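You operate a simulated robot arm through the tools that you are given. There is no shell and no other tool. Be economical: measure what you need, move in short steps, check, and stop when the job is done.

You run a simulated robot arm. Do the job below in one go: nothing can be reset, and whatever is moved stays where it is left.

Task
Press the purple button two times.

The check looks at the end state, three seconds after you hand in, the way a careful person would. Anything else that was tipped, shoved, dropped, spilled or broken makes it a failure.

Robot
A 6-joint arm with a two-finger parallel gripper on a trunk, on a base that drives. Base frame: it is fixed to the floor where the robot stands at the start and does not move with it; the origin is under the middle of the robot, x ahead of it, y to its left, z up. Readings come in mm, rad, newtons and seconds.
With the tool pointing down near the work surface it reaches from about 300 to 700 mm from the robot's upright axis, wherever it stands. Its first joint turns from -2.897 to 2.897 rad. Places, roughly: purple button [500, -100, 900]. Payload 4.1 kg.
The TCP is the grasp point between the finger pads, 23 mm short of the fingertips. In the tool frame z runs along the fingers and y along their closing line. Largest opening 94 mm; finger width 38, thickness 10; the body of the gripper, 54 by 96 mm, starts 39 mm behind the TCP.
Orientation is told as [roll, pitch, yaw] about the base's x, y, z axes, in that order, counted from this pose: with the fingers straight down and closing along the base's y, the tool's x points along the base's -x, its y along +y and its z along -z.

Tools
- The arm moves only by the tool arm_command. Its argument "deltas" is a list that holds one entry, the list of rows, each a list of 6 numbers: the shift along the tool's x, y, z in units of 30 mm (1.0 is 30 mm), then the turn, a rotation vector about the tool's x, y, z in units of 8 degrees (1.0 is 8 degrees). In form: [[[tx, ty, tz, ax, ay, az], ...]]. A call has 1 to 12 rows; each row shifts and turns the commanded pose from where the row before left it, along the tool's axes as they then stand. "claw" is the finger opening in mm, from 0 to 94, set as the call begins (left out, the last holds). A call with a number of a shift or a turn outside -1 to 1 is refused whole. A row lasts 0.2 s, in which the tool goes at most 50 mm and 0.15 rad; a call with a longer step from one row to the next is refused whole, and so is a gripper value outside its range. A pose out of reach is approached as far as the arm can. The call stops where the force on the tool passes 40 N (or 10 N more than at its start, if that is more) or the arm is blocked; 0.2 s more then pass. Each finger travels about 45 mm/s and halts on what it meets, pressing with about 32 N; the grip force reading is that of the motor and also rises with nothing between the fingers. The clock runs only during rows and for 0.2 s after the last one: add rows that do not move to give the fingers time. The reply holds the time, the measured pose of the TCP, the force on the tool along the base axes, the opening and the grip force, in the units named above and with some noise, with the torque about the TCP (base axes, N m) and any sound that the robot's microphone picked up.
- Cameras (640 x 400 px; columns grow to the right, rows downward): "scene" is now at [18.7, 132.3, 1521.8]; the picture's right is [-0.38, -0.92, 0.00], its down [-0.55, 0.23, -0.80] and it looks along [0.74, -0.31, -0.59] (base axes); focal length 275 px, centre (320, 200). "wrist" rides on the gripper at [86, 16, -74] in the tool frame; the picture's right is [-0.18, 0.98, 0.00], its down [-0.58, -0.11, -0.81] and it looks along [-0.79, -0.15, 0.59] (tool axes); focal length 243 px, centre (320, 200). There is no depth. A picture from a camera that has moved, and an enlarged one, comes with that camera's place and axes in the base frame and with its lens.
- capture(camera): a new picture of that camera. The clock stands still meanwhile.
- slide_trunk(by): slides the trunk up (or, below 0, down) by that many mm; the arm and the scene camera ride with it, the base frame stays. It gives what a move gives, with no picture.
- drive_base(legs): drives the robot by 1 to 6 legs, each [ahead, turn to the left] in mm and rad, along the robot's own axes; the way and the turn of a leg run together, so that a leg with both is an arc; at most 1500 mm and 3.142 rad a leg. The arm and the cameras ride along, it lands a little off, and it stops where it bumps. It gives what a move gives.
- pan_tilt(pan, tilt): turns the head with the scene camera to pan (to the left, within 2.705 rad either way) and tilt (down, from -0.506 to 1.204), counted from straight ahead of the robot. It gives what a move gives.
- enlarge(camera, box): a new picture of the part [left, top, right, bottom] of that camera's present view, enlarged. The clock stands still meanwhile.
- job_done(): hands the job in; it is judged then, once.

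Work in short steps. Places have to be worked out from the pictures, the camera data and where the tool is seen: move nearer, look again, correct. Check each grasp and each placing, and mend what went wrong. You have 120 turns and 98 pictures in all, those below and enlarged ones among them. Open the gripper and draw the arm clear of the work before you hand the job in, unless the task says otherwise; then end with one line.

The tools are called after "Emit:" as name(argument=value, ...) on one line, values as JSON. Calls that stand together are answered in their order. arm_command: Moves the arm, as the interface text tells. Its arguments: {"type":"object","properties":{"deltas":{"type":"array"},"claw":{"type":"number"}},"required":["deltas"]} The other tools are called the same way: slide_trunk (by) slides the trunk up or down; drive_base (legs) drives the base; pan_tilt (pan, tilt) turns the head that bears the scene camera; capture (camera) takes a picture; enlarge (camera, box) takes an enlarged picture of a part of a camera's view; job_done () hands the job in.

At the start:

```text
t: 0.0
tcp_pos: [429.5, 26.6, 1210.7]
tcp_rot: [0.0, 0.001, -0.001]
contact_force: [-0.1, 0.0, 0.0]
torque: [-0.02, 0.01, -0.01]
gripper_width: 94.2
grasp_force: 0.2
trunk travel left (down, up): [-475.0, 115.0]
robot x, y, heading: [-0.6, 1.3, 0.004]
head pan, tilt: [-0.391, 0.635]
```

scene: 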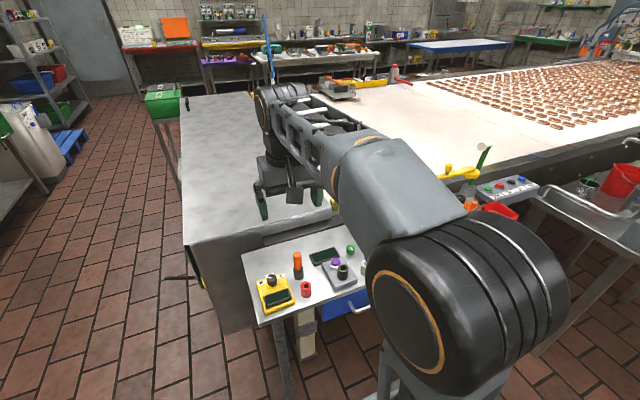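
wrist: 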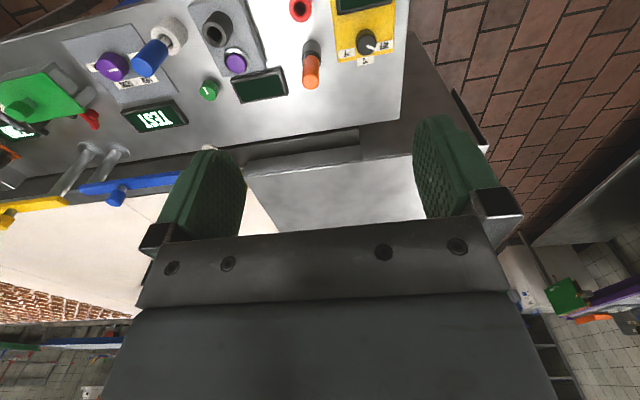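

Two purple items show in the wrist view; I enlarge to tell which is the button.

Emit:
enlarge(camera="wrist", box=[60, 0, 300, 150])

Emit:
enlarge(camera="scene", box=[240, 230, 400, 330])

```text
2.67 times, centred on (180, 75) of wrist
camera zoom: at [342.6, 43.2, 1286.0], right [0.18, 0.98, 0.0], down [0.58, -0.11, 0.81], along [0.79, -0.15, -0.59], focal length 647 px, centre (693, 533)
```

zoom: 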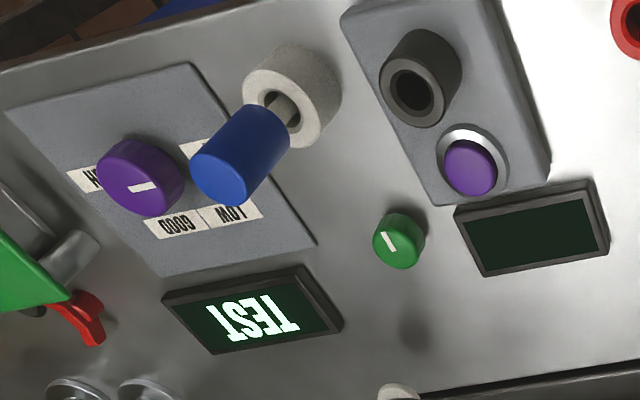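

```text
4.00 times, centred on (320, 280) of scene
camera zoom: at [18.7, 132.3, 1521.8], right [-0.38, -0.92, 0.0], down [-0.55, 0.23, -0.8], along [0.74, -0.31, -0.59], focal length 1099 px, centre (320, -120)
```

zoom: 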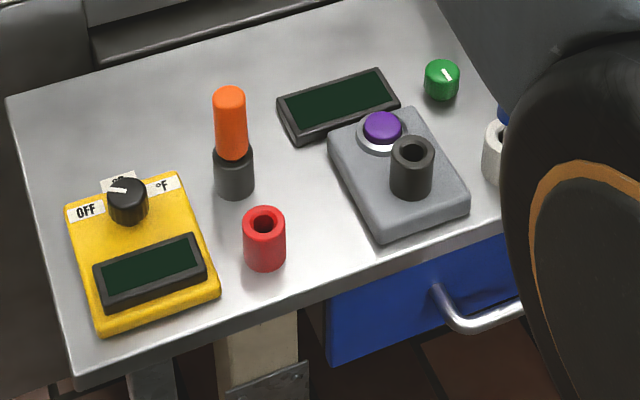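

The button is the domed one on the grey pod next to a socket; triangulated to about [482, -106, 922]. I close the gripper and move above it, staying high.

Emit:
arm_command(deltas=[[[-0.29, -0.73, 0.95, 0, 0, 0], [-0.29, -0.73, 0.95, 0, 0, 0], [-0.29, -0.73, 0.95, 0, 0, 0], [-0.29, -0.73, 0.95, 0, 0, 0], [-0.29, -0.73, 0.95, 0, 0, 0], [-0.29, -0.73, 0.95, 0, 0, 0], [0, 0, 0, 0, 0, 0], [0, 0, 0, 0, 0, 0]]], claw=0)

Emit:
capture(camera="wrist")

Emit:
capture(camera="scene")

```text
t: 1.8
tcp_pos: [482.2, -106.3, 1038.4]
tcp_rot: [0.001, 0.001, 0.001]
contact_force: [-0.6, 1.2, -0.8]
torque: [0.01, -0.01, 0.03]
gripper_width: 0.0
grasp_force: 31.9
trunk travel left (down, up): [-475.0, 115.0]
robot x, y, heading: [4.2, -2.9, 0.001]
head pan, tilt: [-0.391, 0.635]
```

```text
93 pictures are left
camera wrist: at [394.8, -89.2, 1114.2], right [0.18, 0.98, 0.0], down [0.58, -0.11, 0.81], along [0.79, -0.15, -0.59], focal length 243 px, centre (320, 200)
```

wrist: 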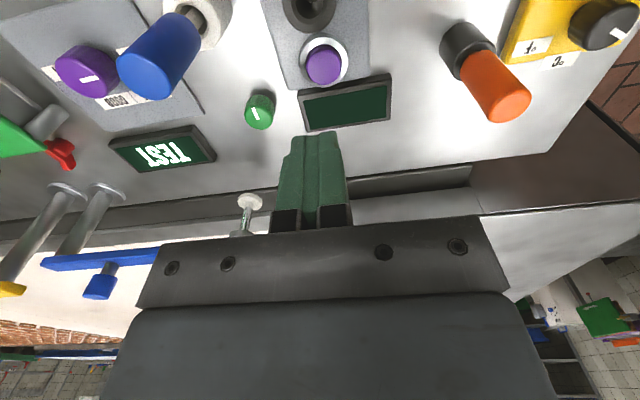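

```text
92 pictures are left
camera scene: at [18.5, 132.3, 1521.8], right [-0.38, -0.92, 0.0], down [-0.55, 0.23, -0.8], along [0.74, -0.31, -0.59], focal length 275 px, centre (320, 200)
```

scene: 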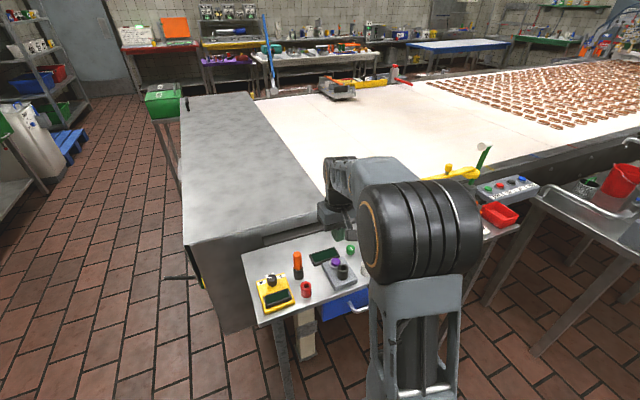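

The estimate refines to about [481, -103, 925]. I zoom in to check clearance from the neighbouring socket.

Emit:
enlarge(camera="wrist", box=[240, 0, 400, 100])

Emit:
enlarge(camera="scene", box=[296, 230, 376, 280])

```text
4.00 times, centred on (320, 50) of wrist
camera zoom: at [394.8, -89.2, 1114.2], right [0.18, 0.98, 0.0], down [0.58, -0.11, 0.81], along [0.79, -0.15, -0.59], focal length 970 px, centre (320, 800)
```

zoom: 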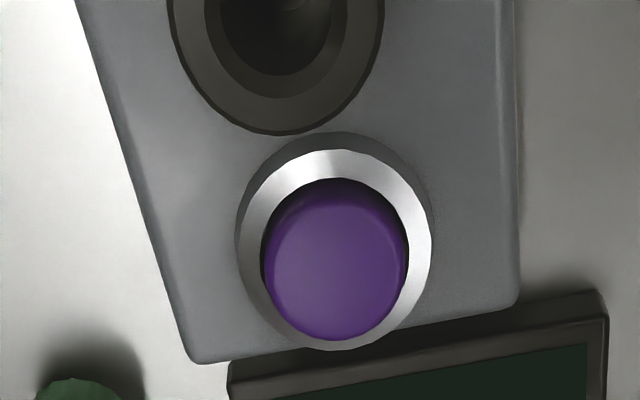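

```text
8.00 times, centred on (336, 255) of scene
camera zoom: at [18.5, 132.3, 1521.8], right [-0.38, -0.92, 0.0], down [-0.55, 0.23, -0.8], along [0.74, -0.31, -0.59], focal length 2197 px, centre (192, -240)
```

zoom: 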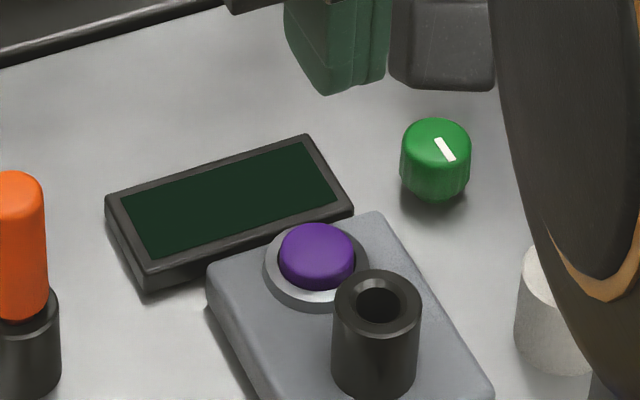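

Socket edge is at x≈454, so with the finger ±19 wide I aim at x≈485 for clearance. I descend to about 8 mm above the button.

Emit:
arm_command(deltas=[[[-0.1, 0.1, 0.9, 0, 0, 0], [0, 0, 0.9, 0, 0, 0], [0, 0, 0.85, 0, 0, 0], [0, 0, 0, 0, 0, 0]]])

Emit:
capture(camera="wrist")

Emit:
enlarge(camera="scene", box=[296, 220, 376, 270])

```text
t: 2.8
tcp_pos: [483.7, -102.4, 959.6]
tcp_rot: [0.001, 0.0, -0.001]
contact_force: [0.3, -0.4, 0.5]
torque: [-0.01, 0.0, 0.03]
gripper_width: 0.1
grasp_force: 31.9
trunk travel left (down, up): [-475.0, 115.0]
robot x, y, heading: [-1.1, 2.2, -0.0]
head pan, tilt: [-0.391, 0.635]
```

```text
89 pictures are left
camera wrist: at [398.0, -85.4, 1035.1], right [0.18, 0.98, 0.0], down [0.58, -0.11, 0.81], along [0.79, -0.15, -0.59], focal length 243 px, centre (320, 200)
```

wrist: 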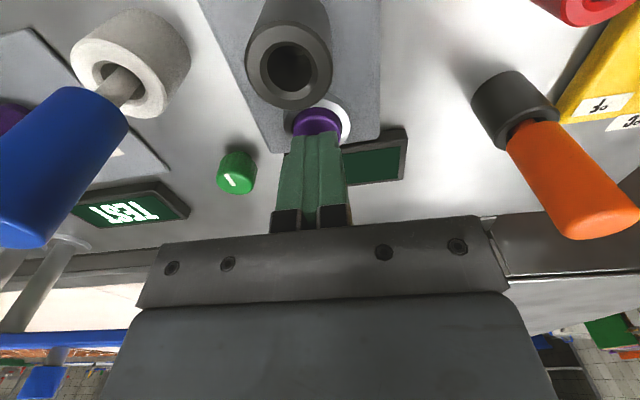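

```text
8.00 times, centred on (336, 245) of scene
camera zoom: at [18.8, 132.2, 1521.8], right [-0.38, -0.92, 0.0], down [-0.55, 0.23, -0.8], along [0.74, -0.31, -0.59], focal length 2197 px, centre (192, -160)
```

zoom: 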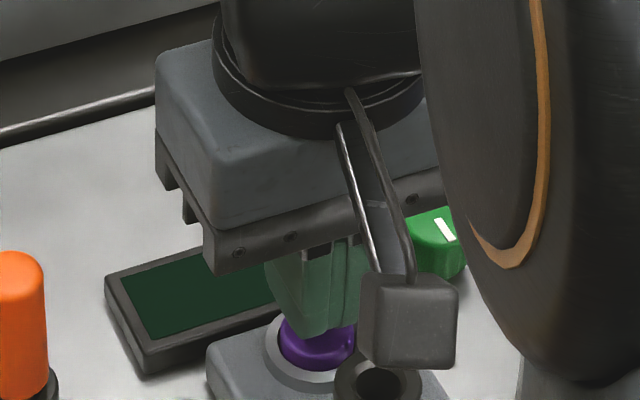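

Fingers are right over the button, clear of the socket. I step down 2 mm at a time watching force and sound.

Emit:
arm_command(deltas=[[[0, 0, 0.07, 0, 0, 0], [0, 0, 0.07, 0, 0, 0], [0, 0, 0.07, 0, 0, 0], [0, 0, 0.07, 0, 0, 0]]])

```text
t: 3.8
tcp_pos: [485.0, -102.1, 951.8]
tcp_rot: [0.0, 0.001, 0.0]
contact_force: [0.7, 1.4, 1.6]
torque: [0.02, -0.02, -0.01]
gripper_width: 0.2
grasp_force: 31.8
trunk travel left (down, up): [-475.0, 115.0]
robot x, y, heading: [4.5, -3.3, -0.004]
head pan, tilt: [-0.391, 0.635]
heard: click
```

A click was heard with about 1–2 N of force; I look at the button before going on.

Emit:
enlarge(camera="scene", box=[296, 230, 376, 280])

Emit:
enlarge(camera="wrist", box=[240, 60, 400, 160])

```text
8.00 times, centred on (336, 255) of scene
camera zoom: at [18.7, 132.3, 1521.9], right [-0.38, -0.92, 0.0], down [-0.55, 0.23, -0.8], along [0.74, -0.31, -0.59], focal length 2197 px, centre (192, -240)
```

zoom: 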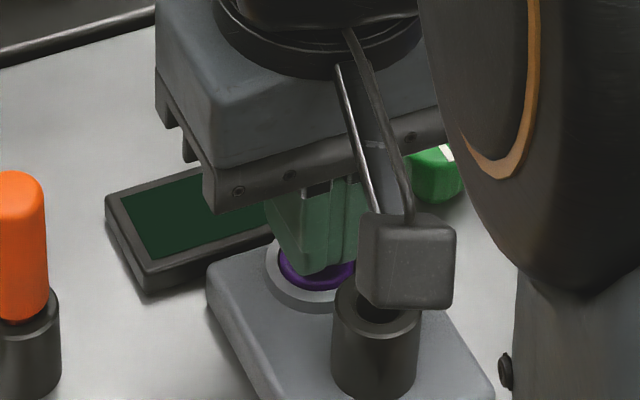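

```text
4.00 times, centred on (320, 110) of wrist
camera zoom: at [397.6, -85.1, 1026.9], right [0.18, 0.98, 0.0], down [0.58, -0.11, 0.81], along [0.79, -0.15, -0.59], focal length 970 px, centre (320, 560)
```

zoom: 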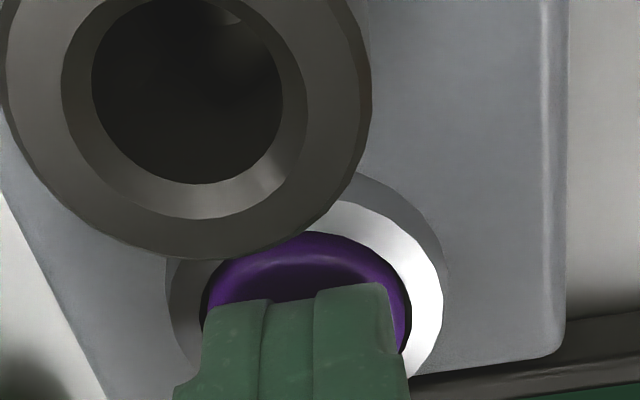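

The button is visibly depressed. I lift 15 mm to release it and check for feedback.

Emit:
arm_command(deltas=[[[0, 0, -0.25, 0, 0, 0], [0, 0, -0.25, 0, 0, 0], [0, 0, 0, 0, 0, 0], [0, 0, 0, 0, 0, 0]]])

Emit:
enlarge(camera="wrist", box=[240, 60, 430, 200])

Emit:
enlarge(camera="scene", box=[296, 230, 376, 280])

```text
t: 4.8
tcp_pos: [483.9, -103.1, 966.9]
tcp_rot: [0.0, 0.0, -0.001]
contact_force: [0.2, -0.2, -0.3]
torque: [0.01, -0.02, 0.0]
gripper_width: 0.0
grasp_force: 32.3
trunk travel left (down, up): [-475.0, 115.0]
robot x, y, heading: [-2.9, -3.0, -0.007]
head pan, tilt: [-0.391, 0.635]
```

```text
2.86 times, centred on (335, 130) of wrist
camera zoom: at [397.5, -85.3, 1042.0], right [0.18, 0.98, 0.0], down [0.58, -0.11, 0.81], along [0.79, -0.15, -0.59], focal length 693 px, centre (277, 400)
```

zoom: 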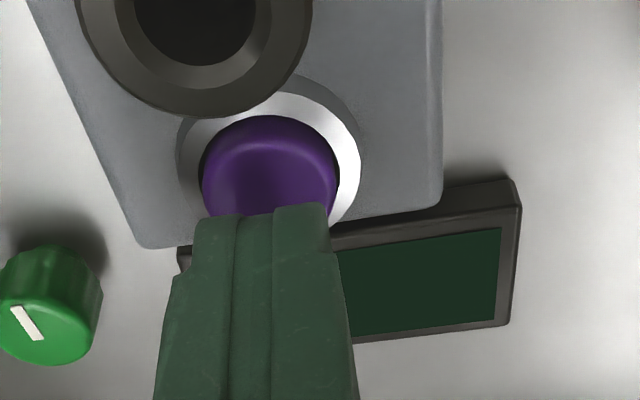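

```text
8.00 times, centred on (336, 255) of scene
camera zoom: at [18.7, 132.2, 1521.8], right [-0.38, -0.92, 0.0], down [-0.55, 0.23, -0.8], along [0.74, -0.31, -0.59], focal length 2197 px, centre (192, -240)
```

zoom: 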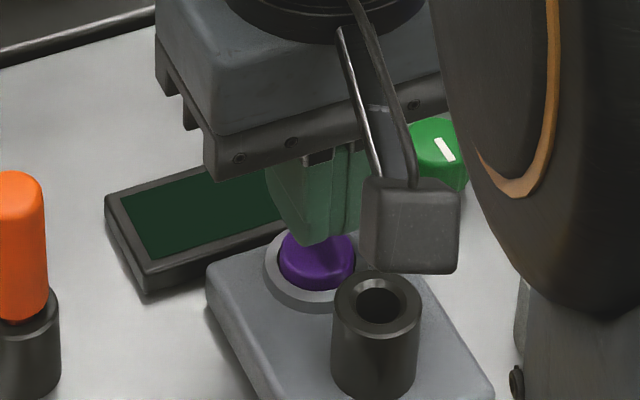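

The button sprang back, so press one is done. Now the second press to the same depth.

Emit:
arm_command(deltas=[[[0, 0, 0.22, 0, 0, 0], [0, 0, 0.07, 0, 0, 0], [0, 0, 0.07, 0, 0, 0], [0, 0, 0.07, 0, 0, 0], [0, 0, 0.07, 0, 0, 0]]])

```text
t: 6.0
tcp_pos: [484.8, -102.4, 953.3]
tcp_rot: [0.001, 0.0, -0.001]
contact_force: [0.0, -0.1, 2.1]
torque: [0.01, 0.03, 0.03]
gripper_width: 0.0
grasp_force: 31.7
trunk travel left (down, up): [-475.0, 115.0]
robot x, y, heading: [-3.8, -0.4, 0.0]
head pan, tilt: [-0.391, 0.635]
heard: click
```

A second click was heard. I lift straight up well clear and verify.

Emit:
arm_command(deltas=[[[0, 0, -0.5, 0, 0, 0], [0, 0, -1, 0, 0, 0], [0, 0, -1, 0, 0, 0], [0, 0, -1, 0, 0, 0], [0, 0, -1, 0, 0, 0], [0, 0, -1, 0, 0, 0], [0, 0, 0, 0, 0, 0]]])

Emit:
arm_command(deltas=[[[0, 0, 0, 0, 0, 0], [0, 0, 0, 0, 0, 0], [0, 0, 0, 0, 0, 0], [0, 0, 0, 0, 0, 0], [0, 0, 0, 0, 0, 0], [0, 0, 0, 0, 0, 0]]], claw=94)

Emit:
capture(camera="wrist")

Emit:
enlarge(camera="scene", box=[240, 230, 400, 330])

```text
t: 7.6
tcp_pos: [483.3, -101.2, 1117.2]
tcp_rot: [-0.001, -0.001, 0.0]
contact_force: [0.1, 0.7, -0.1]
torque: [-0.01, -0.01, 0.01]
gripper_width: 0.0
grasp_force: 32.3
trunk travel left (down, up): [-475.0, 115.0]
robot x, y, heading: [-2.5, -0.3, -0.0]
head pan, tilt: [-0.391, 0.635]
```

```text
t: 9.0
tcp_pos: [485.0, -101.8, 1116.7]
tcp_rot: [0.0, 0.001, -0.001]
contact_force: [-0.7, 0.1, 0.1]
torque: [0.01, 0.0, 0.03]
gripper_width: 93.7
grasp_force: 0.0
trunk travel left (down, up): [-475.0, 115.0]
robot x, y, heading: [-1.5, 1.2, 0.004]
head pan, tilt: [-0.391, 0.635]
```

```text
83 pictures are left
camera wrist: at [397.7, -85.0, 1192.1], right [0.18, 0.98, 0.0], down [0.58, -0.11, 0.81], along [0.79, -0.15, -0.59], focal length 243 px, centre (320, 200)
```

wrist: 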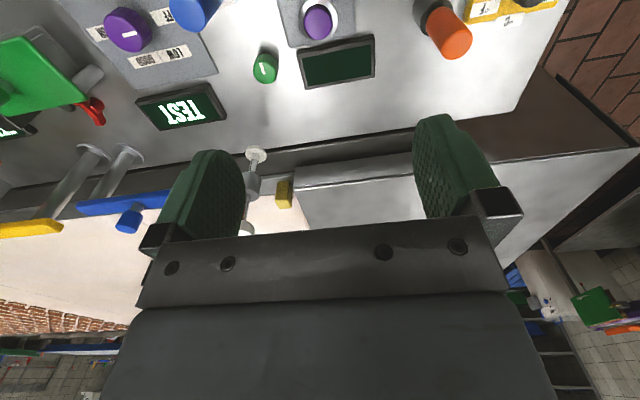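

```text
4.00 times, centred on (320, 280) of scene
camera zoom: at [18.7, 132.2, 1521.8], right [-0.38, -0.92, 0.0], down [-0.55, 0.23, -0.8], along [0.74, -0.31, -0.59], focal length 1099 px, centre (320, -120)
```

zoom: 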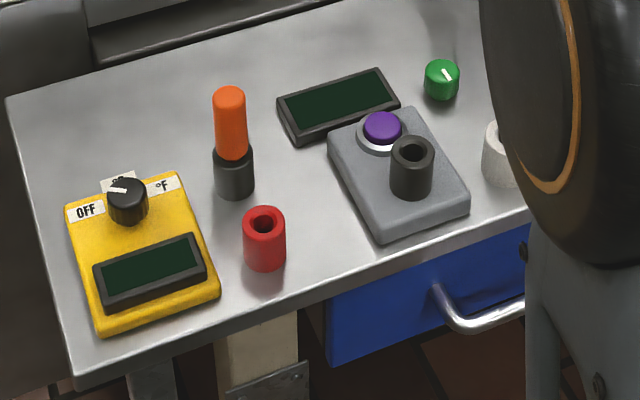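

Two clicks were heard, the button is back up, nothing else has moved, and the gripper is open and clear, so I hand in.

Emit:
job_done()

```text
The job is handed in.
```

I pressed the purple button twice (a click each time), and it sprang back up with nothing else disturbed.
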